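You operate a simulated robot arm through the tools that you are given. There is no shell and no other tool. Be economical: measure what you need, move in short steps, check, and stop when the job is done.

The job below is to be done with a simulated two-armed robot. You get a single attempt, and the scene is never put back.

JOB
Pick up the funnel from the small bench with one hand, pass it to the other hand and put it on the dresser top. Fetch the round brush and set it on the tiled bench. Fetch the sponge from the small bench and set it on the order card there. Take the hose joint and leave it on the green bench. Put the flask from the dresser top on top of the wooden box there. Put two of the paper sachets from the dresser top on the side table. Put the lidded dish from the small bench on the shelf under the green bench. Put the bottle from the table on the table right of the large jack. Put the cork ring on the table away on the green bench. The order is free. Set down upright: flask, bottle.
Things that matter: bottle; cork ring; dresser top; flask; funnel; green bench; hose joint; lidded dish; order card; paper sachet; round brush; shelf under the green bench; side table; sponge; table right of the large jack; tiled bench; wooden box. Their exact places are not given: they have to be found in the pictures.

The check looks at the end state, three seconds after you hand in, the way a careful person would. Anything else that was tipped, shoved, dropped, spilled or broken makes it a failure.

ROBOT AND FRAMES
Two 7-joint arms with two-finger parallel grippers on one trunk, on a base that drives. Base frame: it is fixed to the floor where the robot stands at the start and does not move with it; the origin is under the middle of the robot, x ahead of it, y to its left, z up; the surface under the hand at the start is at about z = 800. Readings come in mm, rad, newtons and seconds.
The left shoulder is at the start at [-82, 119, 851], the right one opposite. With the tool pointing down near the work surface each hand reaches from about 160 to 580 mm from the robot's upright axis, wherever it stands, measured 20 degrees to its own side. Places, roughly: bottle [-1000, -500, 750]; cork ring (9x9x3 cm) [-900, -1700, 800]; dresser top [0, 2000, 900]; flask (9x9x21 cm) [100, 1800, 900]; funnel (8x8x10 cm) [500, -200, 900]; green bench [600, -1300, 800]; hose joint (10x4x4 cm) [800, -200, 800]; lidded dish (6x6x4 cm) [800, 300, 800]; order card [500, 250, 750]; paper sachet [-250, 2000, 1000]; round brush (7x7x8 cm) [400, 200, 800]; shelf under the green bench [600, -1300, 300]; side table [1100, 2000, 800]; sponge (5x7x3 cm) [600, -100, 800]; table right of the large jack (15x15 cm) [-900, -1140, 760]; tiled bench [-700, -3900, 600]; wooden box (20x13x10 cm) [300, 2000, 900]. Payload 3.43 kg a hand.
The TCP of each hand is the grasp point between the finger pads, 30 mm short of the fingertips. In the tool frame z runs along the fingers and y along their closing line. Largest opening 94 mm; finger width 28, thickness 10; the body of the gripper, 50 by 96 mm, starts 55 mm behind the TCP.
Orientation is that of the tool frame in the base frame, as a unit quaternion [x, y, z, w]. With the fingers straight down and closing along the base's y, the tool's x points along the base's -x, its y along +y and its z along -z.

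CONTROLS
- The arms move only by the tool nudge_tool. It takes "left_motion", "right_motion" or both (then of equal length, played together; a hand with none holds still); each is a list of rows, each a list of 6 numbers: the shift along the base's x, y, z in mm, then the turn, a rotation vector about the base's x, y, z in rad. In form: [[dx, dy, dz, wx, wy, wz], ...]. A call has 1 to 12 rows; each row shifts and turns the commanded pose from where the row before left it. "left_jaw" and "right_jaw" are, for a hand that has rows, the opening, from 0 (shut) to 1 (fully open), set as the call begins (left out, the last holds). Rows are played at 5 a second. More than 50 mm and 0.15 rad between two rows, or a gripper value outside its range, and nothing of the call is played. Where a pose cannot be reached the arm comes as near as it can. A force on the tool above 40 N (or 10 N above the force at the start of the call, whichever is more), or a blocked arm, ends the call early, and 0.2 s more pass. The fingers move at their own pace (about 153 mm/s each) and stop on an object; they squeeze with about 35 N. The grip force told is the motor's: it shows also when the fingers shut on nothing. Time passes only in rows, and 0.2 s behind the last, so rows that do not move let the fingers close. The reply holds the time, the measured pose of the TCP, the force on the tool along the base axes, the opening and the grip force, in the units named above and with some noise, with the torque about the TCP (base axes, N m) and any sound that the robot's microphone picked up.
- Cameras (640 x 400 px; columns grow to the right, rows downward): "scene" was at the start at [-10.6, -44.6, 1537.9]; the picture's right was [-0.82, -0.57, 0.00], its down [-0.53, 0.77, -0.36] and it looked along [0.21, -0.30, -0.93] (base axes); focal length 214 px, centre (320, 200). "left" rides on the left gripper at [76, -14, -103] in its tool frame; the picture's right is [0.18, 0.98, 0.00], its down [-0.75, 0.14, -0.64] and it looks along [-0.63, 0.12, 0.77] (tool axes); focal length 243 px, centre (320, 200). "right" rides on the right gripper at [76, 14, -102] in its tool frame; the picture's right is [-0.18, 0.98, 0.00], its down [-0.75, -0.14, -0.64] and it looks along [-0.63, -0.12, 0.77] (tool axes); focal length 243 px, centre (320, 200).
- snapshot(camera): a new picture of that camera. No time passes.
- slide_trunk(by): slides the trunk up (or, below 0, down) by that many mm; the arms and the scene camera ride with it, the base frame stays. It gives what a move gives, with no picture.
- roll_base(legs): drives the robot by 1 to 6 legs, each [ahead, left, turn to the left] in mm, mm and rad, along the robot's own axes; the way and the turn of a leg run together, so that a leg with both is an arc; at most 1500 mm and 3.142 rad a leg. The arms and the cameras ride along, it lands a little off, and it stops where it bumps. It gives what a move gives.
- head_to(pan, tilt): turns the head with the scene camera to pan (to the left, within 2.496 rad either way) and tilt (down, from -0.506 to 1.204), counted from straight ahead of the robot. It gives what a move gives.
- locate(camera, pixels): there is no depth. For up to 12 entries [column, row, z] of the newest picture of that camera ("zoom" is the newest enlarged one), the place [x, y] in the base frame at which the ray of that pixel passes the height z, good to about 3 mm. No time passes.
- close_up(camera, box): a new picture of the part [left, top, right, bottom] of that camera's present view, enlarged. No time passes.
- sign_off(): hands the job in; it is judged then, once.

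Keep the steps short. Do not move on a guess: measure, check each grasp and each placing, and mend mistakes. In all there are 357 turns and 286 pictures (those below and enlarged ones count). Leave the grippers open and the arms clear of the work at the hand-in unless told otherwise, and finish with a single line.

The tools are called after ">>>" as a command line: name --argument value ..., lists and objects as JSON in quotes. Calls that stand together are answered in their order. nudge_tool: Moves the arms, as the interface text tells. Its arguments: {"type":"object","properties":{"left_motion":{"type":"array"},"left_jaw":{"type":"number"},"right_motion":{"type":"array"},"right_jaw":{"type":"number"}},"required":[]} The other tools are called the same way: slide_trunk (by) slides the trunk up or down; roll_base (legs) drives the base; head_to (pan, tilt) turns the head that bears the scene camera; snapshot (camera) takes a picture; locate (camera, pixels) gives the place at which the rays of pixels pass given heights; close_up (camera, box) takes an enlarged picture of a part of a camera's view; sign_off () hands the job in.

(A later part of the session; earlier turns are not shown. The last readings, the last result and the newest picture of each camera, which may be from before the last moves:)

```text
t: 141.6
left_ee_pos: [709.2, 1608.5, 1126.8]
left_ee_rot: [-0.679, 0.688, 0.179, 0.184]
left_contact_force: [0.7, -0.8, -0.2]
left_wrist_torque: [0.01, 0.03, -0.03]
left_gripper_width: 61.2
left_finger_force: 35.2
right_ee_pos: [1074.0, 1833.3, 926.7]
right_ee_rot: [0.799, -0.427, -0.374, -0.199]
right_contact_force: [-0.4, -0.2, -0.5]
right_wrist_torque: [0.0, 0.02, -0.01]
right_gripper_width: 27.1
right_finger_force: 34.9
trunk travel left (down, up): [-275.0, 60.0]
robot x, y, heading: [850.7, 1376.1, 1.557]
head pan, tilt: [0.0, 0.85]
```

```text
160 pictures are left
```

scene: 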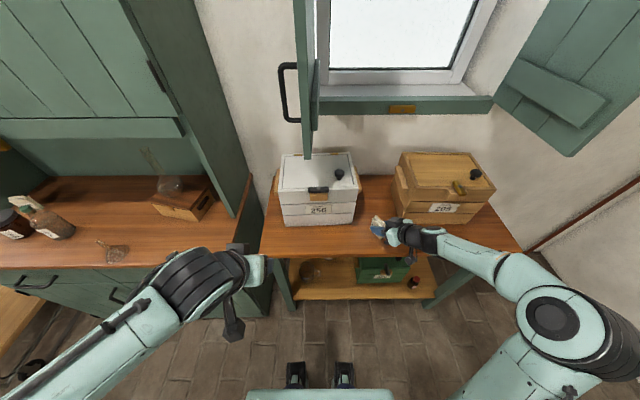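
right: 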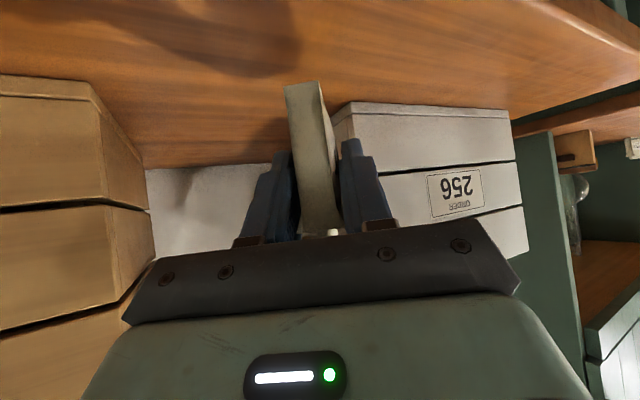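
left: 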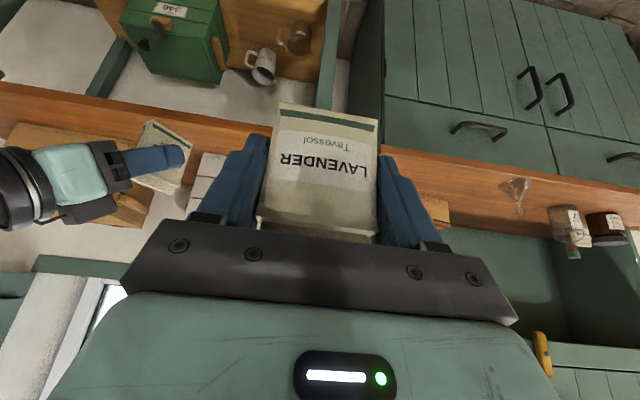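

Lower in small steps until contact.

>>> nudge_tool --right_motion '[[0, 0, -12, 0, 0, 0], [0, 0, -8, 0, 0, 0], [0, 0, -4, 0, 0, 0], [0, 0, -4, 0, 0, 0], [0, 0, -4, 0, 0, 0], [0, 0, -4, 0, 0, 0], [0, 0, -4, 0, 0, 0], [0, 0, -4, 0, 0, 0]]'

```text
t: 143.4
left_ee_pos: [707.7, 1606.2, 1128.8]
left_ee_rot: [-0.679, 0.687, 0.181, 0.185]
left_contact_force: [0.1, 0.6, 0.0]
left_wrist_torque: [0.01, 0.01, 0.05]
left_gripper_width: 61.0
left_finger_force: 35.2
right_ee_pos: [1074.4, 1835.5, 887.3]
right_ee_rot: [0.798, -0.426, -0.375, -0.204]
right_contact_force: [5.2, -4.7, 36.3]
right_wrist_torque: [-0.39, -0.18, -0.01]
right_gripper_width: 27.1
right_finger_force: 35.1
trunk travel left (down, up): [-275.0, 60.0]
robot x, y, heading: [850.3, 1376.9, 1.556]
head pan, tilt: [0.0, 0.85]
```

Contact: table ≈840. Ease up 4 mm, open, and withdraw along the hand's back direction.

>>> nudge_tool --right_motion '[[0, 0, 3, 0, 0, 0], [0, 0, 0, 0, 0, 0]]'

>>> nudge_tool --right_motion '[[0, 0, 0, 0, 0, 0], [0, 0, 0, 0, 0, 0], [0, 0, 0, 0, 0, 0]]' --right_jaw 0.8

>>> snapshot --camera "right"

```text
t: 144.0
left_ee_pos: [707.4, 1607.1, 1127.1]
left_ee_rot: [-0.679, 0.688, 0.179, 0.184]
left_contact_force: [-0.6, -0.6, -0.1]
left_wrist_torque: [0.01, 0.03, 0.0]
left_gripper_width: 60.9
left_finger_force: 35.0
right_ee_pos: [1073.7, 1834.6, 886.6]
right_ee_rot: [0.799, -0.426, -0.374, -0.201]
right_contact_force: [3.1, 3.1, 31.0]
right_wrist_torque: [0.3, 0.09, -0.06]
right_gripper_width: 27.1
right_finger_force: 35.1
trunk travel left (down, up): [-275.0, 60.0]
robot x, y, heading: [852.3, 1375.7, 1.562]
head pan, tilt: [0.0, 0.85]
```

```text
t: 144.8
left_ee_pos: [706.6, 1608.9, 1127.5]
left_ee_rot: [-0.679, 0.687, 0.18, 0.184]
left_contact_force: [0.1, 0.1, 0.2]
left_wrist_torque: [0.03, 0.0, 0.0]
left_gripper_width: 60.8
left_finger_force: 34.5
right_ee_pos: [1073.3, 1834.5, 884.6]
right_ee_rot: [0.799, -0.428, -0.373, -0.199]
right_contact_force: [-1.0, 0.5, -0.1]
right_wrist_torque: [-0.04, 0.01, 0.0]
right_gripper_width: 75.1
right_finger_force: 0.1
trunk travel left (down, up): [-275.0, 60.0]
robot x, y, heading: [850.1, 1377.0, 1.552]
head pan, tilt: [0.0, 0.85]
```

```text
159 pictures are left
```

right: 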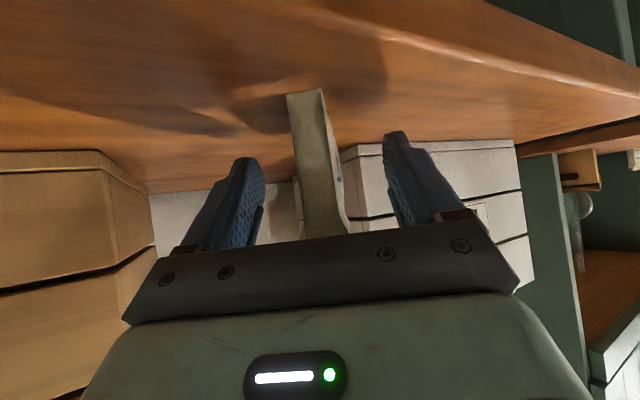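

>>> nudge_tool --right_motion '[[12, -18, 18, 0, 0, 0], [15, -22, 22, 0, 0, 0], [15, -22, 25, 0, 0, 0], [15, -22, 30, 0, 0, 0], [15, -22, 30, 0, 0, 0], [20, -20, 30, 0, 0, 0]]'

>>> snapshot --camera "scene"

```text
t: 146.2
left_ee_pos: [707.8, 1608.1, 1127.1]
left_ee_rot: [-0.679, 0.688, 0.18, 0.185]
left_contact_force: [-0.1, 0.9, -0.7]
left_wrist_torque: [-0.02, 0.02, -0.04]
left_gripper_width: 61.1
left_finger_force: 35.2
right_ee_pos: [1165.8, 1709.5, 1039.5]
right_ee_rot: [0.799, -0.428, -0.373, -0.2]
right_contact_force: [-0.6, 0.5, 0.1]
right_wrist_torque: [0.0, -0.01, 0.0]
right_gripper_width: 75.0
right_finger_force: 0.0
trunk travel left (down, up): [-275.0, 60.0]
robot x, y, heading: [848.3, 1377.8, 1.557]
head pan, tilt: [0.0, 0.85]
```

```text
158 pictures are left
```

scene: 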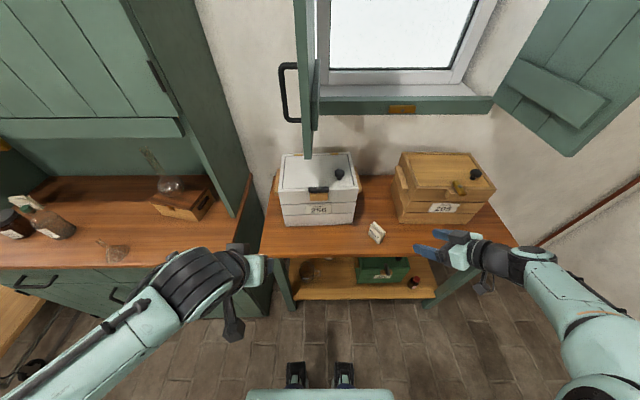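

Mint stands on the side table. Left hand brings Lavender to (860,1838).

>>> nudge_tool --left_motion '[[19, 29, -24, 0, 0, 0], [19, 29, -24, 0, 0, 0], [19, 29, -24, 0, 0, 0], [19, 29, -24, 0, 0, 0], [19, 29, -24, 0, 0, 0], [19, 29, -24, 0, 0, 0], [19, 28, -24, 0, 0, 0], [19, 28, -24, 0, 0, 0]]'

>>> snapshot --camera "scene"

>>> snapshot --camera "left"

```text
t: 148.0
left_ee_pos: [861.3, 1838.7, 935.3]
left_ee_rot: [-0.678, 0.688, 0.18, 0.185]
left_contact_force: [0.2, -0.1, -0.5]
left_wrist_torque: [-0.01, 0.02, -0.03]
left_gripper_width: 61.0
left_finger_force: 35.2
right_ee_pos: [1168.4, 1710.4, 1038.4]
right_ee_rot: [0.799, -0.428, -0.373, -0.199]
right_contact_force: [1.0, 0.5, 0.7]
right_wrist_torque: [0.02, -0.01, 0.02]
right_gripper_width: 75.4
right_finger_force: 0.0
trunk travel left (down, up): [-275.0, 60.0]
robot x, y, heading: [852.0, 1374.1, 1.557]
head pan, tilt: [0.0, 0.85]
```

```text
157 pictures are left
```

scene: 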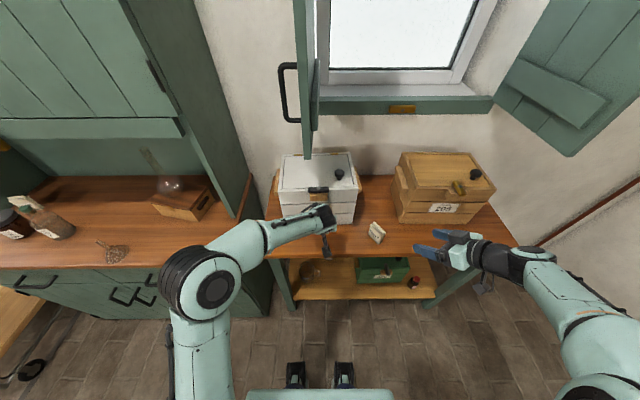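

```text
156 pictures are left
```

left: 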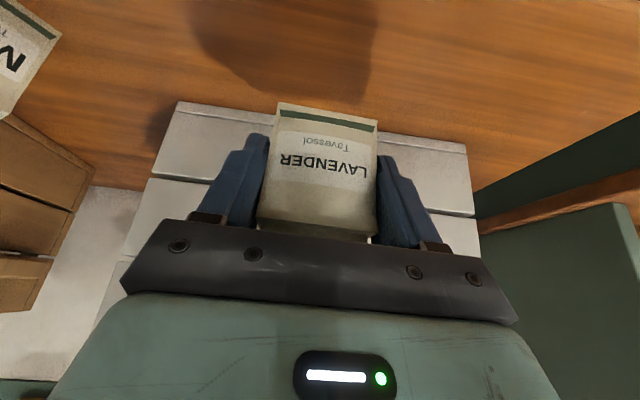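

Free ground below. Lower to about 885 in small steps.

>>> nudge_tool --left_motion '[[0, 0, -25, 0, 0, 0], [0, 0, -14, 0, 0, 0], [0, 0, -4, 0, 0, 0], [0, 0, -3, 0, 0, 0], [0, 0, -3, 0, 0, 0]]'

```text
t: 149.2
left_ee_pos: [860.3, 1838.1, 885.0]
left_ee_rot: [-0.679, 0.688, 0.18, 0.184]
left_contact_force: [0.1, 0.1, -0.2]
left_wrist_torque: [0.0, 0.01, -0.03]
left_gripper_width: 61.0
left_finger_force: 34.7
right_ee_pos: [1168.1, 1709.3, 1039.2]
right_ee_rot: [0.799, -0.427, -0.373, -0.2]
right_contact_force: [0.6, 1.0, 0.1]
right_wrist_torque: [0.01, 0.0, -0.02]
right_gripper_width: 75.1
right_finger_force: 0.0
trunk travel left (down, up): [-275.0, 60.0]
robot x, y, heading: [849.7, 1374.8, 1.558]
head pan, tilt: [0.0, 0.85]
```

>>> nudge_tool --left_motion '[[0, 0, -2, 0, 0, 0], [0, 0, -2, 0, 0, 0]]'

>>> nudge_tool --left_motion '[[0, 0, -2, 0, 0, 0], [0, 0, 0, 0, 0, 0]]'

```text
t: 149.8
left_ee_pos: [860.0, 1837.5, 884.0]
left_ee_rot: [-0.678, 0.688, 0.181, 0.187]
left_contact_force: [-2.5, -3.3, 19.2]
left_wrist_torque: [-0.16, 0.37, -0.01]
left_gripper_width: 60.9
left_finger_force: 35.4
right_ee_pos: [1166.7, 1707.3, 1038.9]
right_ee_rot: [0.799, -0.427, -0.373, -0.2]
right_contact_force: [0.4, 0.2, 0.2]
right_wrist_torque: [-0.01, 0.02, 0.01]
right_gripper_width: 75.2
right_finger_force: 0.0
trunk travel left (down, up): [-275.0, 60.0]
robot x, y, heading: [851.0, 1374.7, 1.556]
head pan, tilt: [0.0, 0.85]
```

```text
t: 150.4
left_ee_pos: [860.5, 1837.4, 884.7]
left_ee_rot: [-0.679, 0.686, 0.181, 0.189]
left_contact_force: [-3.6, -0.1, 37.1]
left_wrist_torque: [-0.06, 0.27, -0.01]
left_gripper_width: 60.8
left_finger_force: 34.5
right_ee_pos: [1167.4, 1706.2, 1039.7]
right_ee_rot: [0.799, -0.426, -0.374, -0.201]
right_contact_force: [-0.4, -0.3, 0.3]
right_wrist_torque: [-0.04, 0.0, -0.01]
right_gripper_width: 75.2
right_finger_force: 0.1
trunk travel left (down, up): [-275.0, 60.0]
robot x, y, heading: [851.6, 1372.7, 1.559]
head pan, tilt: [0.0, 0.85]
```

Seated. Ease up 3 mm, open, retreat up and back.

>>> nudge_tool --left_motion '[[0, 0, 3, 0, 0, 0], [0, 0, 0, 0, 0, 0]]'

>>> nudge_tool --left_motion '[[0, 0, 0, 0, 0, 0], [0, 0, 0, 0, 0, 0], [0, 0, 0, 0, 0, 0]]' --left_jaw 1.0

>>> nudge_tool --left_motion '[[0, -16, 27, 0, 0, 0], [0, -20, 35, 0, 0, 0], [0, -20, 40, 0, 0, 0], [0, -20, 40, 0, 0, 0], [-30, -35, 15, 0, 0, 0], [-30, -35, 15, 0, 0, 0]]'

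>>> close_up --camera "scene" --box '[250, 180, 450, 300]'

```text
t: 151.0
left_ee_pos: [859.9, 1838.3, 884.2]
left_ee_rot: [-0.679, 0.687, 0.18, 0.187]
left_contact_force: [0.0, 3.4, 26.2]
left_wrist_torque: [0.19, 0.0, -0.03]
left_gripper_width: 61.0
left_finger_force: 34.9
right_ee_pos: [1167.9, 1707.8, 1037.7]
right_ee_rot: [0.799, -0.426, -0.374, -0.199]
right_contact_force: [-0.6, 0.3, 0.4]
right_wrist_torque: [0.0, 0.04, -0.02]
right_gripper_width: 75.2
right_finger_force: 0.1
trunk travel left (down, up): [-275.0, 60.0]
robot x, y, heading: [849.9, 1374.0, 1.557]
head pan, tilt: [0.0, 0.85]
```

```text
t: 151.8
left_ee_pos: [860.6, 1837.4, 882.1]
left_ee_rot: [-0.679, 0.688, 0.18, 0.184]
left_contact_force: [1.0, -0.2, 0.7]
left_wrist_torque: [0.01, 0.0, -0.03]
left_gripper_width: 94.1
left_finger_force: 0.1
right_ee_pos: [1167.1, 1709.4, 1037.8]
right_ee_rot: [0.799, -0.427, -0.373, -0.199]
right_contact_force: [0.1, -0.5, 0.3]
right_wrist_torque: [-0.01, 0.0, 0.02]
right_gripper_width: 75.3
right_finger_force: 0.1
trunk travel left (down, up): [-275.0, 60.0]
robot x, y, heading: [848.0, 1376.7, 1.556]
head pan, tilt: [0.0, 0.85]
```

```text
t: 153.2
left_ee_pos: [799.5, 1690.2, 1056.1]
left_ee_rot: [-0.68, 0.687, 0.179, 0.183]
left_contact_force: [-0.7, 0.7, -0.6]
left_wrist_torque: [0.03, 0.0, -0.01]
left_gripper_width: 93.9
left_finger_force: 0.0
right_ee_pos: [1166.1, 1707.1, 1039.1]
right_ee_rot: [0.799, -0.428, -0.372, -0.2]
right_contact_force: [-0.3, -0.2, -0.3]
right_wrist_torque: [-0.02, -0.01, -0.01]
right_gripper_width: 75.4
right_finger_force: 0.0
trunk travel left (down, up): [-275.0, 60.0]
robot x, y, heading: [852.2, 1375.6, 1.558]
head pan, tilt: [0.0, 0.85]
```

```text
3.20 times, centred on (350, 240) of scene
```

zoom: 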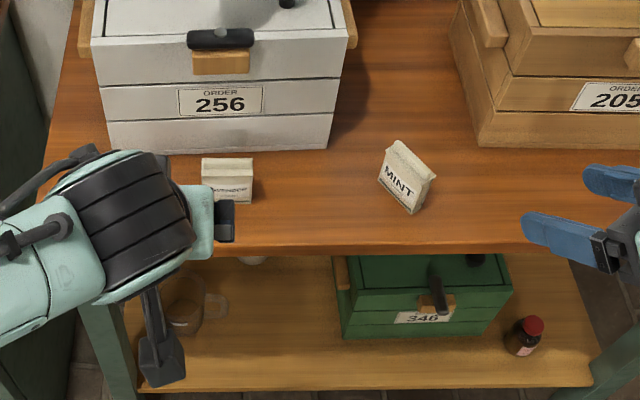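

Both sachets stand on the side table. Bring both hands back to pointing down, close in.

>>> nudge_tool --right_motion '[[-12, -16, 11, -0.1057, -0.0318, -0.0686], [-12, -16, 11, -0.1057, -0.0318, -0.0686], [-12, -16, 11, -0.1057, -0.0318, -0.0686], [-12, -16, 11, -0.1057, -0.0318, -0.0686], [-12, -16, 11, -0.1057, -0.0318, -0.0686], [-12, -16, 11, -0.1057, -0.0318, -0.0686], [-12, -16, 11, -0.1057, -0.0318, -0.0686], [-12, -16, 11, -0.1057, -0.0318, -0.0686]]' --left_motion '[[-15, -14, 9, -0.065, 0, 0], [-15, -14, 9, -0.065, 0, 0], [-15, -14, 9, -0.065, 0, 0], [-15, -14, 9, -0.065, 0, 0], [-15, -14, 9, -0.065, 0, 0], [-15, -14, 9, -0.065, 0, 0], [-15, -14, 9, -0.065, 0, 0], [-15, -14, 9, -0.065, 0, 0]]' --right_jaw 1.0

```text
t: 155.0
left_ee_pos: [679.7, 1580.8, 1127.9]
left_ee_rot: [-0.703, 0.711, -0.003, 0.003]
left_contact_force: [0.4, -0.5, -0.8]
left_wrist_torque: [0.0, -0.04, -0.01]
left_gripper_width: 94.0
left_finger_force: 0.0
right_ee_pos: [1069.5, 1580.6, 1126.7]
right_ee_rot: [-0.706, 0.708, 0.001, 0.001]
right_contact_force: [-0.1, -0.1, 0.2]
right_wrist_torque: [0.01, 0.01, 0.0]
right_gripper_width: 94.0
right_finger_force: 0.1
trunk travel left (down, up): [-275.0, 60.0]
robot x, y, heading: [851.2, 1375.3, 1.554]
head pan, tilt: [0.0, 0.85]
```

Next I go round to the far side of the small bench (open floor, x≈1200), facing −x, to take the hose joint (left hand) and lidded dish (right hand), which then leads straight to the green bench.

>>> roll_base --legs '[[-200, 0, 0], [0, -360, 0], [0, 0, 1.58]]'

>>> head_to --pan 0.6 --tilt 0.7

>>> snapshot --camera "scene"

```text
t: 163.8
left_ee_pos: [1001.4, 1000.6, 1127.7]
left_ee_rot: [1.0, -0.009, -0.001, -0.005]
left_contact_force: [-0.8, -0.3, -0.1]
left_wrist_torque: [0.02, 0.01, 0.01]
left_gripper_width: 94.1
left_finger_force: 0.0
right_ee_pos: [1003.9, 1389.7, 1125.1]
right_ee_rot: [1.0, -0.005, -0.002, 0.002]
right_contact_force: [-0.7, -0.8, -0.5]
right_wrist_torque: [-0.05, -0.01, 0.01]
right_gripper_width: 94.1
right_finger_force: 0.1
trunk travel left (down, up): [-275.0, 60.0]
robot x, y, heading: [1209.9, 1169.6, 3.114]
head pan, tilt: [0.0, 0.85]
```

```text
t: 164.8
left_ee_pos: [1001.7, 999.7, 1127.7]
left_ee_rot: [1.0, -0.01, -0.001, -0.004]
left_contact_force: [0.2, -0.9, 0.0]
left_wrist_torque: [-0.01, 0.03, -0.02]
left_gripper_width: 93.9
left_finger_force: 0.0
right_ee_pos: [1003.9, 1390.2, 1125.3]
right_ee_rot: [1.0, -0.005, 0.0, 0.001]
right_contact_force: [0.2, -0.2, 0.4]
right_wrist_torque: [-0.01, -0.01, -0.01]
right_gripper_width: 93.7
right_finger_force: 0.1
trunk travel left (down, up): [-275.0, 60.0]
robot x, y, heading: [1207.4, 1167.6, 3.116]
head pan, tilt: [0.6, 0.7]
```

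```text
154 pictures are left
```

scene: 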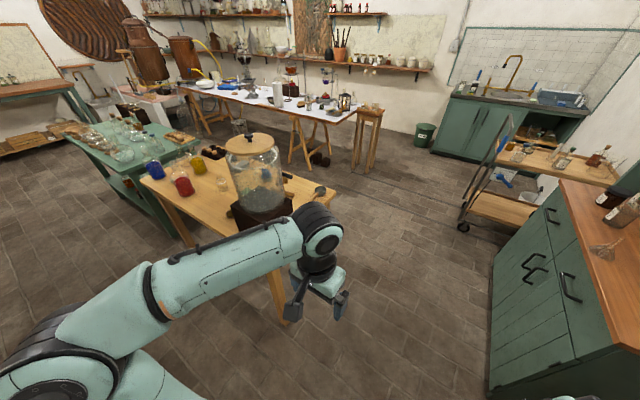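

>>> roll_base --legs '[[-40, 0, 0.026], [0, 1105, 0]]'

>>> head_to --pan 0.0 --tilt 0.9

>>> snapshot --camera "scene"

```text
t: 175.2
left_ee_pos: [1046.6, -113.3, 1127.6]
left_ee_rot: [1.0, 0.002, 0.0, -0.004]
left_contact_force: [-0.3, -0.4, 0.7]
left_wrist_torque: [-0.06, -0.01, -0.03]
left_gripper_width: 94.1
left_finger_force: 0.1
right_ee_pos: [1039.7, 277.3, 1125.9]
right_ee_rot: [1.0, 0.007, -0.001, 0.0]
right_contact_force: [0.9, 0.2, -1.0]
right_wrist_torque: [0.0, 0.0, -0.02]
right_gripper_width: 94.0
right_finger_force: 0.0
trunk travel left (down, up): [-275.0, 60.0]
robot x, y, heading: [1252.0, 59.8, -3.139]
head pan, tilt: [0.6, 0.7]
```

```text
t: 176.2
left_ee_pos: [1045.0, -111.6, 1127.5]
left_ee_rot: [1.0, 0.002, -0.001, -0.004]
left_contact_force: [0.1, 0.7, 0.0]
left_wrist_torque: [-0.05, 0.02, 0.03]
left_gripper_width: 94.0
left_finger_force: 0.0
right_ee_pos: [1039.7, 277.7, 1125.9]
right_ee_rot: [1.0, 0.007, -0.001, 0.001]
right_contact_force: [0.5, 0.0, -0.2]
right_wrist_torque: [0.0, -0.03, -0.03]
right_gripper_width: 94.0
right_finger_force: 0.1
trunk travel left (down, up): [-275.0, 60.0]
robot x, y, heading: [1250.2, 59.9, -3.142]
head pan, tilt: [0.0, 0.901]
```

```text
153 pictures are left
```

scene: 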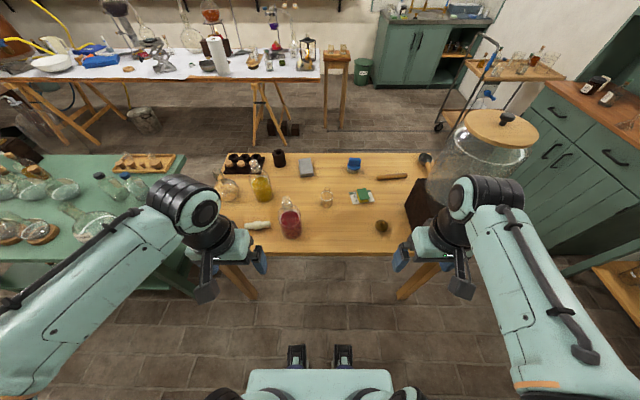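

>>> roll_base --legs '[[100, 0, 0]]'

>>> head_to --pan 0.0 --tilt 1.1

>>> snapshot --camera "scene"

>>> close_up --camera "scene" --box '[200, 130, 440, 280]'

```text
t: 177.4
left_ee_pos: [947.3, -111.5, 1127.3]
left_ee_rot: [1.0, 0.003, -0.001, -0.004]
left_contact_force: [-0.2, 1.0, 0.1]
left_wrist_torque: [-0.03, 0.01, -0.02]
left_gripper_width: 94.1
left_finger_force: 0.0
right_ee_pos: [941.3, 278.1, 1125.7]
right_ee_rot: [1.0, 0.008, -0.001, 0.0]
right_contact_force: [-0.4, -0.3, -0.2]
right_wrist_torque: [0.01, -0.01, 0.01]
right_gripper_width: 93.9
right_finger_force: 0.1
trunk travel left (down, up): [-275.0, 60.0]
robot x, y, heading: [1150.8, 60.9, -3.142]
head pan, tilt: [0.0, 0.901]
```

```text
t: 178.1
left_ee_pos: [947.9, -113.4, 1127.0]
left_ee_rot: [1.0, 0.003, -0.002, -0.005]
left_contact_force: [-0.2, 0.2, -0.3]
left_wrist_torque: [-0.04, -0.01, 0.0]
left_gripper_width: 93.9
left_finger_force: 0.2
right_ee_pos: [942.8, 277.9, 1125.1]
right_ee_rot: [1.0, 0.008, -0.001, 0.0]
right_contact_force: [0.7, 0.3, 0.6]
right_wrist_torque: [-0.02, 0.02, 0.0]
right_gripper_width: 93.9
right_finger_force: 0.1
trunk travel left (down, up): [-275.0, 60.0]
robot x, y, heading: [1148.9, 61.9, -3.139]
head pan, tilt: [0.0, 1.1]
```

```text
152 pictures are left
```

scene: 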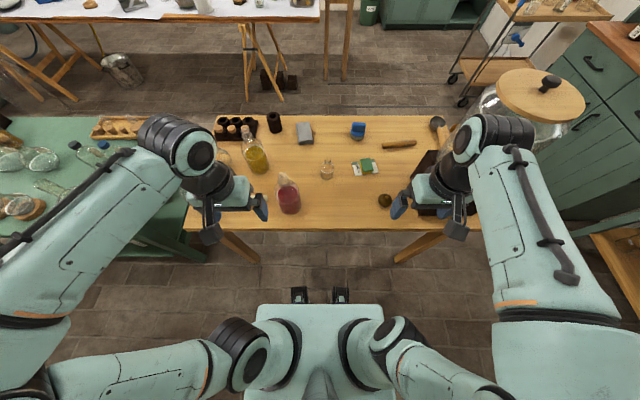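

```text
2.67 times, centred on (320, 205) of scene
```

zoom: 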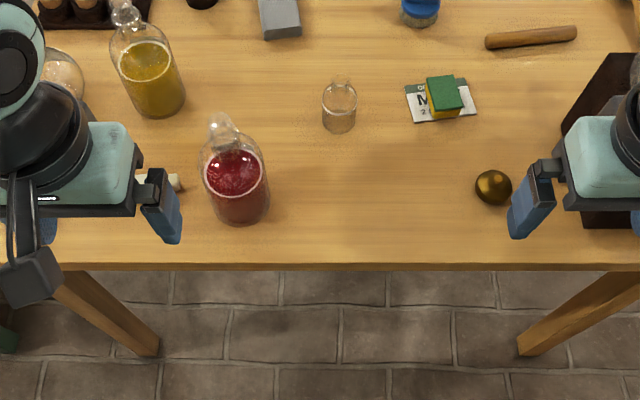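

>>> locate --camera "zoom" --pixels '[[493, 188, 815], [476, 188, 815], [511, 188, 815], [493, 206, 803], [180, 183, 815]]'

>>> close_up --camera "scene" --box '[365, 180, 405, 210]'

>>> snapshot --camera "right"

>>> snapshot --camera "left"

```text
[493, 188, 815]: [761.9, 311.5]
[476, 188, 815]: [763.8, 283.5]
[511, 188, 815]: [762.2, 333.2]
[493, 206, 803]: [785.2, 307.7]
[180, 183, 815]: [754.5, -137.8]
```

```text
13.33 times, centred on (385, 195) of scene
```

zoom: 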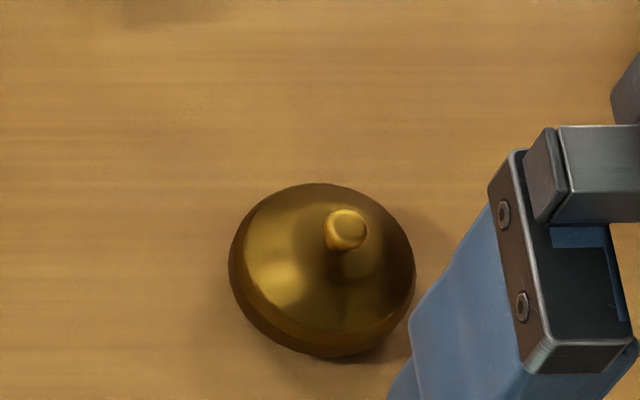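

```text
149 pictures are left
```

right: 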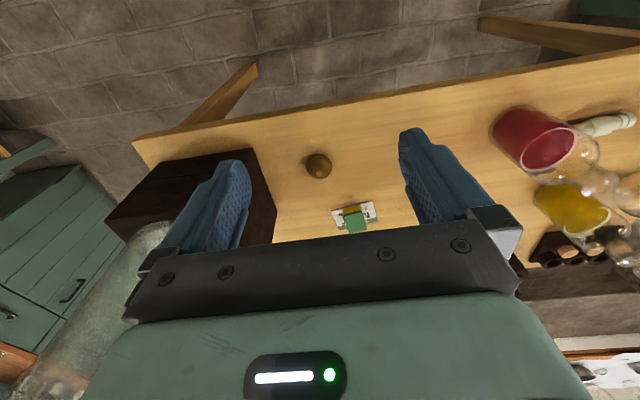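

```text
148 pictures are left
```

left: 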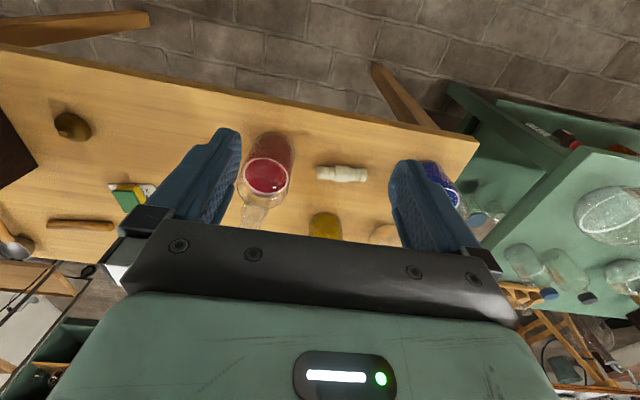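

Dish centre ≈(763,309). Right hand goes above it.

>>> nudge_tool --right_motion '[[-30, 5, -27, 0, 0, 0], [-30, 5, -27, 0, 0, 0], [-30, 5, -27, 0, 0, 0], [-30, 5, -27, 0, 0, 0], [-30, 5, -27, 0, 0, 0], [-29, 6, -27, 0, 0, 0]]' --right_jaw 1.0

>>> snapshot --camera "right"

>>> snapshot --camera "scene"

```text
t: 179.5
left_ee_pos: [948.7, -111.6, 1127.1]
left_ee_rot: [1.0, 0.002, -0.001, -0.005]
left_contact_force: [0.4, -0.7, 0.1]
left_wrist_torque: [0.02, 0.02, -0.01]
left_gripper_width: 94.2
left_finger_force: 0.0
right_ee_pos: [763.5, 308.6, 964.3]
right_ee_rot: [1.0, 0.008, -0.001, 0.001]
right_contact_force: [-0.5, -0.1, 0.3]
right_wrist_torque: [-0.03, -0.02, -0.02]
right_gripper_width: 93.9
right_finger_force: 0.0
trunk travel left (down, up): [-275.0, 60.0]
robot x, y, heading: [1152.8, 62.9, -3.141]
head pan, tilt: [0.0, 1.1]
```

```text
147 pictures are left
```

right: 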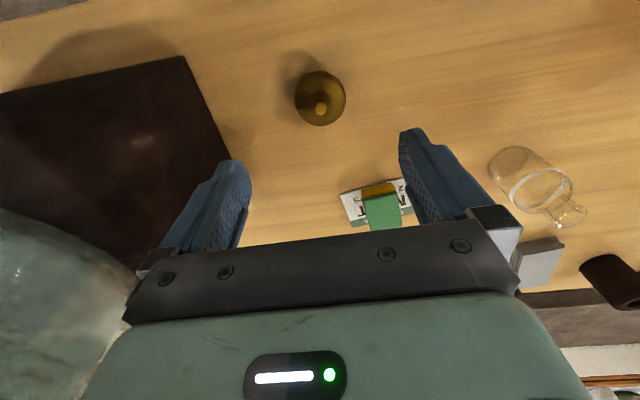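

```text
146 pictures are left
```

scene: 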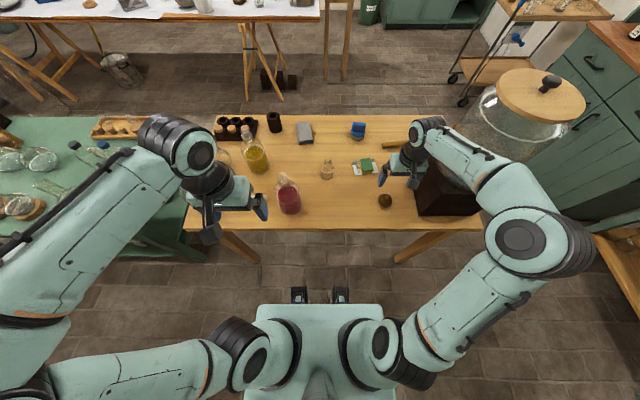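

Check forearm-to-dispenser clearance.

>>> close_up --camera "scene" --box '[370, 60, 610, 260]'

>>> locate --camera "scene" --pixels '[[480, 165, 1150], [480, 165, 1200], [520, 235, 1150], [520, 235, 1200], [418, 214, 800], [480, 212, 800], [530, 140, 1100], [480, 165, 1250]]'

```text
2.00 times, centred on (490, 160) of scene
```

zoom: 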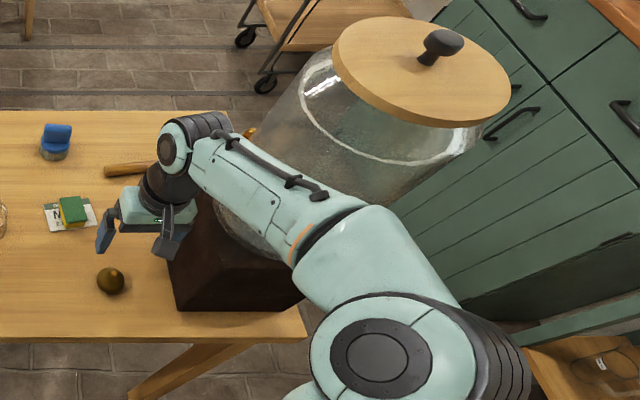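

```text
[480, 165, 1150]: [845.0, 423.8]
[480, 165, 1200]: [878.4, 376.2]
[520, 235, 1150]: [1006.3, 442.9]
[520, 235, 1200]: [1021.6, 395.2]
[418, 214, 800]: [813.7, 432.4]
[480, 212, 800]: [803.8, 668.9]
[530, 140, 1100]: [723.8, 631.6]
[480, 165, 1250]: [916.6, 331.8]
```

About 40 mm clearance at the forearm. Descend halfway and check again.

>>> nudge_tool --right_motion '[[0, 0, -30, 0, 0, 0], [0, 0, -30, 0, 0, 0]]'

>>> close_up --camera "scene" --box '[370, 60, 610, 260]'

>>> snapshot --camera "right"

```text
t: 180.1
left_ee_pos: [949.0, -112.5, 1127.4]
left_ee_rot: [1.0, 0.003, -0.001, -0.004]
left_contact_force: [-1.6, -0.3, -0.1]
left_wrist_torque: [0.0, 0.0, -0.01]
left_gripper_width: 94.2
left_finger_force: 0.0
right_ee_pos: [766.8, 309.9, 904.5]
right_ee_rot: [1.0, 0.008, -0.002, 0.001]
right_contact_force: [0.2, -1.0, 0.3]
right_wrist_torque: [0.03, -0.01, -0.02]
right_gripper_width: 94.1
right_finger_force: 0.1
trunk travel left (down, up): [-275.0, 60.0]
robot x, y, heading: [1149.7, 60.3, -3.139]
head pan, tilt: [0.0, 1.1]
```

```text
2.00 times, centred on (490, 160) of scene
```

zoom: 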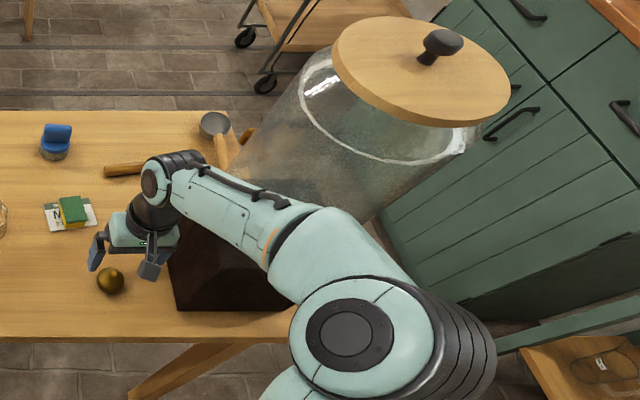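

```text
143 pictures are left
```

right: 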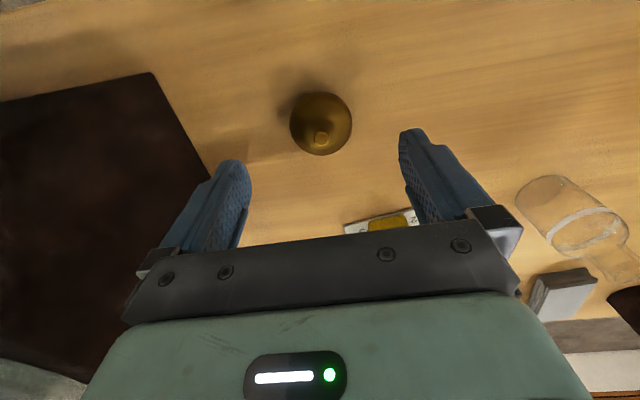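

>>> locate --camera "right" --pixels '[[320, 122, 815], [289, 122, 815], [351, 122, 815]]'

```text
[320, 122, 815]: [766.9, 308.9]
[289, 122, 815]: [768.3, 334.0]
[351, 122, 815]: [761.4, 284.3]
```

Aligned. Descend to 834 and close on the dish body.

>>> nudge_tool --right_motion '[[0, 0, -30, 0, 0, 0], [0, 0, -30, 0, 0, 0], [0, 0, -10, 0, 0, 0]]'

>>> nudge_tool --right_motion '[[0, 0, 0, 0, 0, 0], [0, 0, 0, 0, 0, 0], [0, 0, 0, 0, 0, 0]]' --right_jaw 0.0

>>> snapshot --camera "right"

```text
t: 180.9
left_ee_pos: [948.1, -112.1, 1127.3]
left_ee_rot: [1.0, 0.003, 0.0, -0.005]
left_contact_force: [0.2, -0.6, 0.7]
left_wrist_torque: [0.02, 0.02, 0.02]
left_gripper_width: 93.8
left_finger_force: 0.0
right_ee_pos: [763.7, 309.3, 832.2]
right_ee_rot: [1.0, 0.009, -0.001, 0.001]
right_contact_force: [0.4, 0.5, -0.3]
right_wrist_torque: [-0.02, -0.02, 0.0]
right_gripper_width: 94.0
right_finger_force: 0.0
trunk travel left (down, up): [-275.0, 60.0]
robot x, y, heading: [1150.4, 62.0, -3.141]
head pan, tilt: [0.0, 1.1]
```

```text
t: 181.7
left_ee_pos: [949.2, -112.1, 1127.7]
left_ee_rot: [1.0, 0.002, 0.0, -0.005]
left_contact_force: [-0.3, 0.2, 0.6]
left_wrist_torque: [0.0, 0.0, 0.0]
left_gripper_width: 93.5
left_finger_force: 0.0
right_ee_pos: [764.1, 308.9, 832.2]
right_ee_rot: [1.0, 0.007, -0.001, 0.001]
right_contact_force: [0.1, -0.9, 0.4]
right_wrist_torque: [-0.03, 0.03, 0.01]
right_gripper_width: 50.3
right_finger_force: 35.2
trunk travel left (down, up): [-275.0, 60.0]
robot x, y, heading: [1151.3, 68.8, -3.14]
head pan, tilt: [0.0, 1.1]
```

```text
142 pictures are left
```

right: 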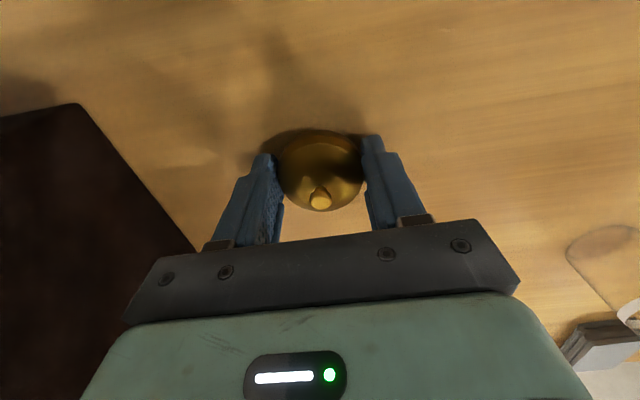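

Gripped (50 mm, centred). Lift gently and verify.

>>> nudge_tool --right_motion '[[0, 0, 10, 0, 0, 0], [0, 0, 20, 0, 0, 0], [0, 0, 25, 0, 0, 0]]'

>>> snapshot --camera "right"

```text
t: 182.5
left_ee_pos: [948.8, -113.1, 1127.7]
left_ee_rot: [1.0, 0.003, -0.002, -0.005]
left_contact_force: [0.4, 0.6, -0.7]
left_wrist_torque: [-0.01, 0.03, 0.03]
left_gripper_width: 94.2
left_finger_force: 0.0
right_ee_pos: [762.9, 306.7, 888.9]
right_ee_rot: [1.0, 0.008, -0.001, 0.001]
right_contact_force: [0.6, 0.5, -0.3]
right_wrist_torque: [0.04, 0.01, 0.01]
right_gripper_width: 49.9
right_finger_force: 35.4
trunk travel left (down, up): [-275.0, 60.0]
robot x, y, heading: [1152.6, 60.6, -3.14]
head pan, tilt: [0.0, 1.1]
```

```text
141 pictures are left
```

right: 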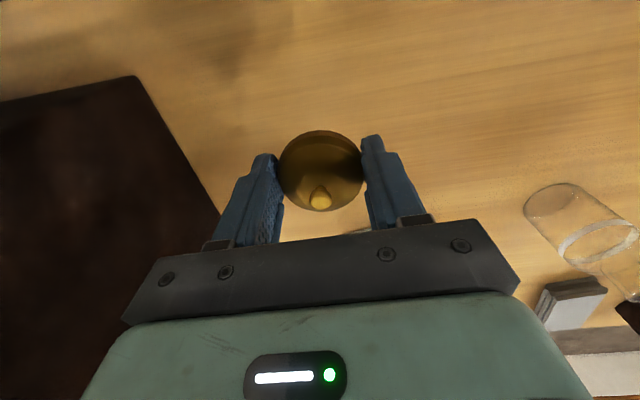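

Dish held with its lid. Bring it up and back.

>>> nudge_tool --right_motion '[[0, 0, 35, 0, 0, 0], [0, 0, 35, 0, 0, 0], [30, -8, 28, 0, 0, 0], [30, -8, 28, 0, 0, 0], [30, -8, 28, 0, 0, 0], [30, -8, 28, 0, 0, 0], [30, -8, 0, 0, 0, 0]]'

>>> snapshot --camera "left"

>>> locate --camera "left" --pixels '[[317, 172, 815], [367, 174, 815], [342, 165, 815], [342, 182, 815]]'

```text
t: 184.1
left_ee_pos: [950.0, -112.7, 1127.7]
left_ee_rot: [1.0, 0.003, 0.0, -0.004]
left_contact_force: [0.8, -0.2, 0.0]
left_wrist_torque: [-0.03, 0.0, 0.02]
left_gripper_width: 94.0
left_finger_force: 0.0
right_ee_pos: [912.9, 268.5, 1070.8]
right_ee_rot: [1.0, 0.008, -0.001, 0.001]
right_contact_force: [-0.4, 1.0, -0.2]
right_wrist_torque: [0.03, 0.0, 0.02]
right_gripper_width: 49.9
right_finger_force: 34.9
trunk travel left (down, up): [-275.0, 60.0]
robot x, y, heading: [1150.3, 62.8, -3.14]
head pan, tilt: [0.0, 1.1]
```

```text
140 pictures are left
```

left: 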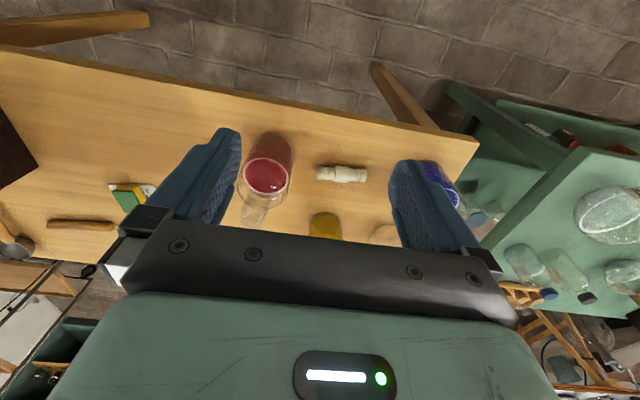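

```text
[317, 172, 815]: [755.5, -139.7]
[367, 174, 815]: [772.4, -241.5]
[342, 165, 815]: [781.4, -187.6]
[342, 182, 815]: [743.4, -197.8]
```

The hose joint lies along y at ≈(763,-190) between the red and blue bottles. I measure the bottles precisely before choosing the hand's yaw.

>>> close_up --camera "left" --box '[230, 110, 490, 250]'

>>> close_up --camera "scene" --box '[180, 140, 320, 240]'

```text
2.46 times, centred on (360, 180) of left
```

zoom: 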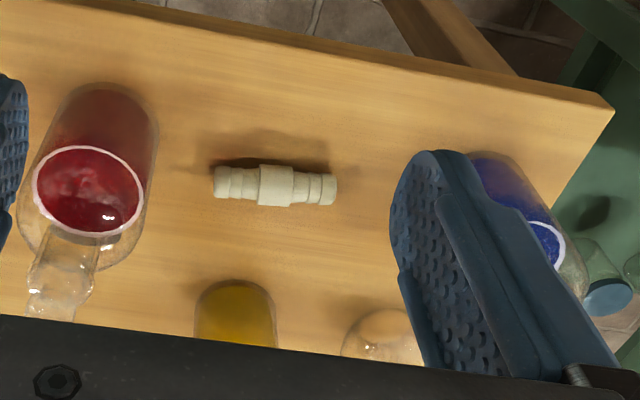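

```text
4.00 times, centred on (250, 190) of scene
```

zoom: 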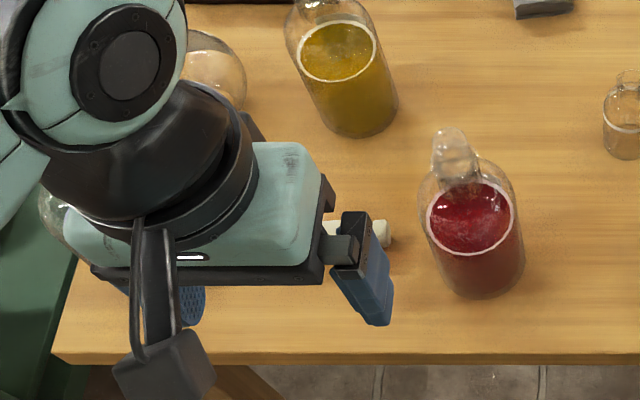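

>>> locate --camera "zoom" --pixels '[[485, 298, 800], [437, 272, 800], [525, 258, 800], [390, 235, 815], [383, 220, 835]]'

>>> locate --camera "left" --pixels '[[274.6, 132.5, 800], [252, 146, 800], [294, 141, 800], [276, 173, 815], [367, 174, 815], [402, 162, 800], [427, 162, 800], [450, 177, 800]]'

```text
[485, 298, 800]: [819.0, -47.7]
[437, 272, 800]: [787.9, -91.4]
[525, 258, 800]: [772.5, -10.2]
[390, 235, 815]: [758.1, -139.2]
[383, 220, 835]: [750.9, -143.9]
```

```text
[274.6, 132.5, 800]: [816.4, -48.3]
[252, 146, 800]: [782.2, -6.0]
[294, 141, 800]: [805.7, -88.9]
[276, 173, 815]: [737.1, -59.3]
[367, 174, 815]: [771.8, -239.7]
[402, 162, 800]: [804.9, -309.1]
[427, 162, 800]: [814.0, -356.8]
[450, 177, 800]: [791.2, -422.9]
```

Bottles: red (776,-49) r42, blue ≈(775,-325) r42 — enough room. Yaw the left hand +1.4 up high and go above (764,-198).

>>> nudge_tool --left_motion '[[-18.5, -8.5, 0, 0, 0, 0.14], [-18.5, -8.5, 0, 0, 0, 0.14], [-18.5, -8.5, 0, 0, 0, 0.14], [-18.5, -8.5, 0, 0, 0, 0.14], [-18.5, -8.5, 0, 0, 0, 0.14], [-18.5, -8.5, 0, 0, 0, 0.14], [-18.5, -8.5, 0, 0, 0, 0.14], [-18.5, -8.5, 0, 0, 0, 0.14], [-18.5, -8.5, 0, 0, 0, 0.14], [-18.5, -8.5, 0, 0, 0, 0.14]]' --left_jaw 1.0

>>> snapshot --camera "left"

>>> snapshot --camera "scene"

```text
t: 186.3
left_ee_pos: [764.1, -197.3, 1127.7]
left_ee_rot: [0.763, 0.647, -0.004, -0.003]
left_contact_force: [0.3, 0.2, 0.8]
left_wrist_torque: [0.03, -0.02, 0.02]
left_gripper_width: 94.0
left_finger_force: 0.0
right_ee_pos: [913.4, 268.3, 1069.7]
right_ee_rot: [1.0, 0.007, 0.0, 0.001]
right_contact_force: [0.1, -0.1, -0.4]
right_wrist_torque: [0.01, 0.0, -0.03]
right_gripper_width: 50.0
right_finger_force: 34.8
trunk travel left (down, up): [-275.0, 60.0]
robot x, y, heading: [1152.6, 62.1, -3.136]
head pan, tilt: [0.0, 1.1]
```

```text
137 pictures are left
```

left: 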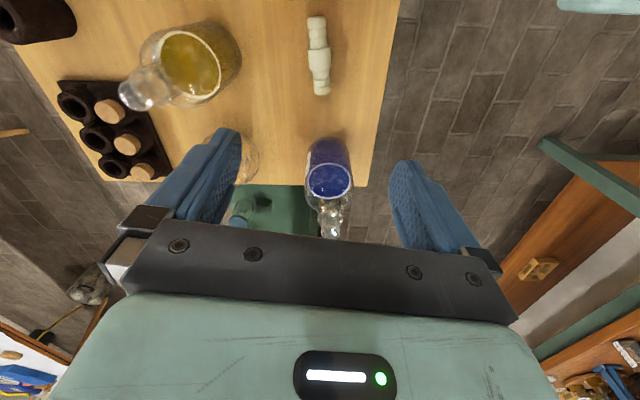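

```text
136 pictures are left
```

scene: 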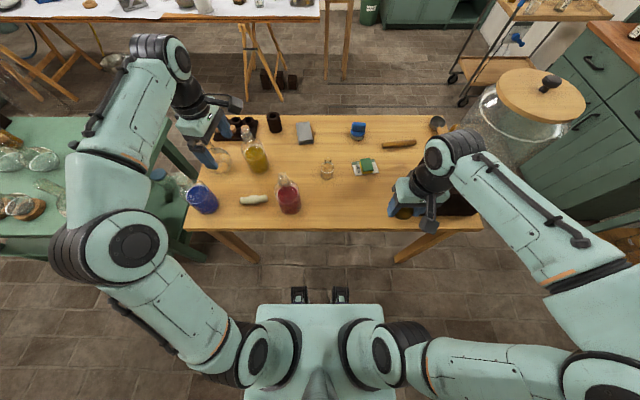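

>>> locate --camera "left" --pixels '[[316, 18, 820], [320, 94, 820], [318, 56, 820], [325, 140, 800], [304, 160, 800], [351, 160, 800]]'

>>> locate --camera "scene" --pixels '[[240, 200, 820], [267, 199, 820], [204, 214, 800], [187, 205, 800], [218, 205, 800]]'

```text
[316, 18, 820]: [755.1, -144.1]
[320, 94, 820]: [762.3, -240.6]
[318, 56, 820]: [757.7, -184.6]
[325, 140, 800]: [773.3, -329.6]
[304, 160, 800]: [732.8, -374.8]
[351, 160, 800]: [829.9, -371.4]
```

```text
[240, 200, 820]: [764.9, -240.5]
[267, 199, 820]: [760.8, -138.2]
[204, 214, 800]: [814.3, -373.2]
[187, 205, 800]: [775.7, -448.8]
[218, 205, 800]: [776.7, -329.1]
```

Hose: (755,-144)–(763,-240). Align (+0.2 yaw), shift to (761,-205), and descend between the bottles.

>>> nudge_tool --left_motion '[[-3, -8, 0, 0, 0, 0.1], [0, 0, 0, 0, 0, 0.1], [0, 0, -45, 0, 0, 0], [0, 0, -45, 0, 0, 0], [0, 0, -45, 0, 0, 0]]'

>>> snapshot --camera "left"

>>> close_up --camera "scene" --box '[180, 120, 320, 220]'

```text
t: 187.5
left_ee_pos: [760.8, -203.3, 993.0]
left_ee_rot: [0.696, 0.718, -0.004, -0.003]
left_contact_force: [0.1, 0.2, -0.4]
left_wrist_torque: [-0.03, 0.0, -0.04]
left_gripper_width: 93.7
left_finger_force: 0.0
right_ee_pos: [912.6, 267.8, 1071.4]
right_ee_rot: [1.0, 0.008, 0.0, 0.001]
right_contact_force: [0.1, 0.4, -1.0]
right_wrist_torque: [0.0, -0.02, 0.0]
right_gripper_width: 50.0
right_finger_force: 34.6
trunk travel left (down, up): [-275.0, 60.0]
robot x, y, heading: [1147.6, 62.6, -3.136]
head pan, tilt: [0.0, 1.1]
```

```text
135 pictures are left
```

left: 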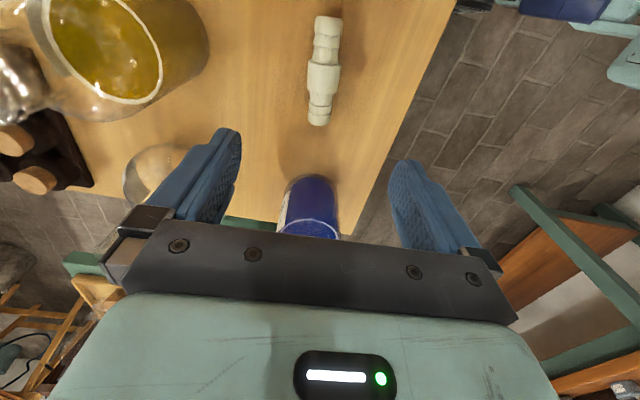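

```text
4.00 times, centred on (250, 170) of scene
```

zoom: 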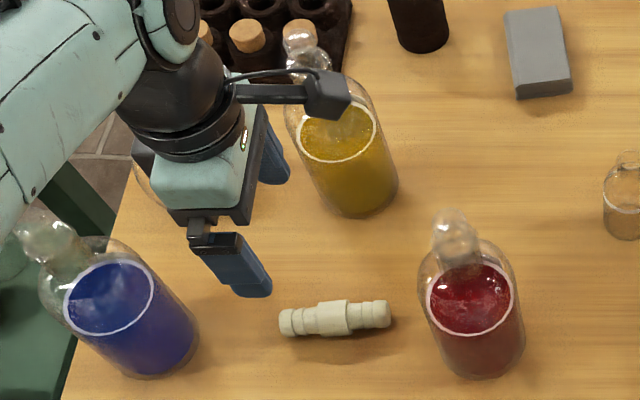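

>>> snapshot --camera "scene"

```text
133 pictures are left
```

scene: 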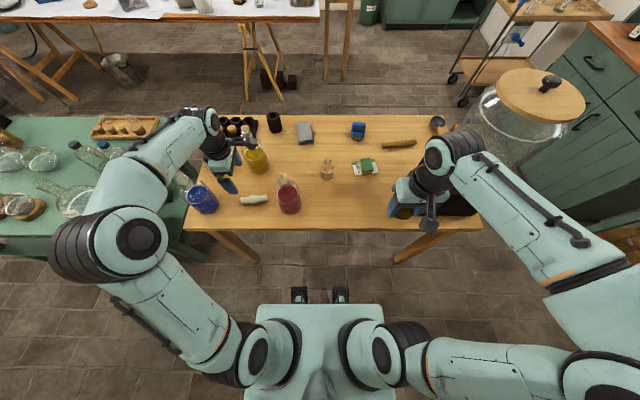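

>>> locate --camera "scene" --pixels '[[205, 122, 1200], [175, 155, 1200], [175, 155, 1150], [140, 195, 1150], [140, 195, 1200], [110, 240, 1150], [110, 240, 1200], [185, 182, 1012]]'

```text
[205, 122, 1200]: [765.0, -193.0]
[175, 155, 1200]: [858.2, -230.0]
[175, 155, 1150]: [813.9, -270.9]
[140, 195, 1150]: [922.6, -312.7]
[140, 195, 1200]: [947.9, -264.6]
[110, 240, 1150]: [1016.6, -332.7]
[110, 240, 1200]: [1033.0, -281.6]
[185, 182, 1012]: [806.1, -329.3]
```

Forearm runs from the wrist back to the robot, clear of the bottles. Continue down to 835.

>>> nudge_tool --left_motion '[[0, 0, -45, 0, 0, 0], [0, 0, -45, 0, 0, 0], [0, 0, -40, 0, 0, 0]]'

>>> snapshot --camera "left"

>>> close_up --camera "scene" --box '[180, 120, 320, 220]'

```text
t: 188.3
left_ee_pos: [759.8, -206.2, 862.6]
left_ee_rot: [0.695, 0.719, -0.004, -0.004]
left_contact_force: [0.8, -0.4, 0.2]
left_wrist_torque: [-0.02, 0.0, 0.01]
left_gripper_width: 93.8
left_finger_force: 0.0
right_ee_pos: [913.4, 268.0, 1071.1]
right_ee_rot: [1.0, 0.007, -0.001, 0.0]
right_contact_force: [0.4, 0.6, -0.5]
right_wrist_torque: [0.0, -0.03, 0.01]
right_gripper_width: 50.2
right_finger_force: 34.9
trunk travel left (down, up): [-275.0, 60.0]
robot x, y, heading: [1148.9, 61.4, -3.14]
head pan, tilt: [0.0, 1.1]
```

```text
132 pictures are left
```

left: 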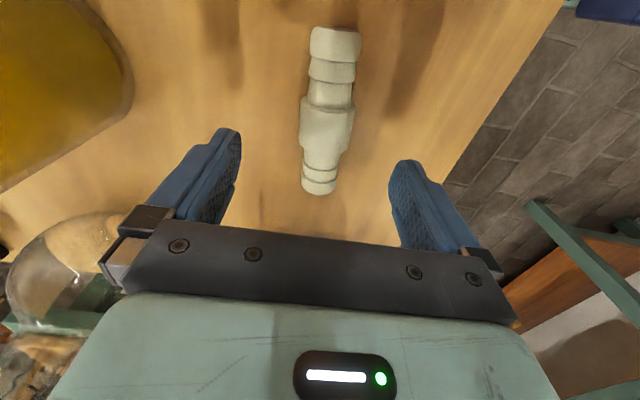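

```text
4.00 times, centred on (250, 170) of scene
```

zoom: 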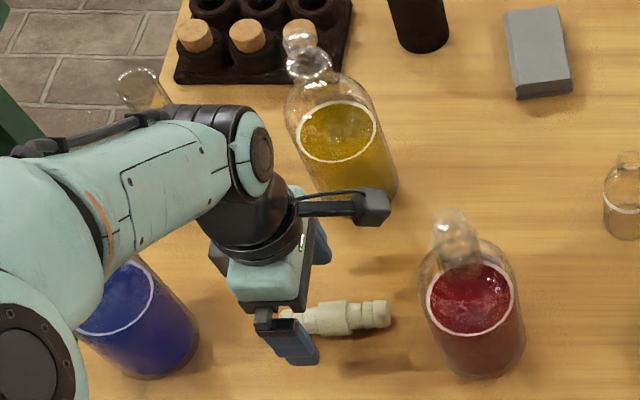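

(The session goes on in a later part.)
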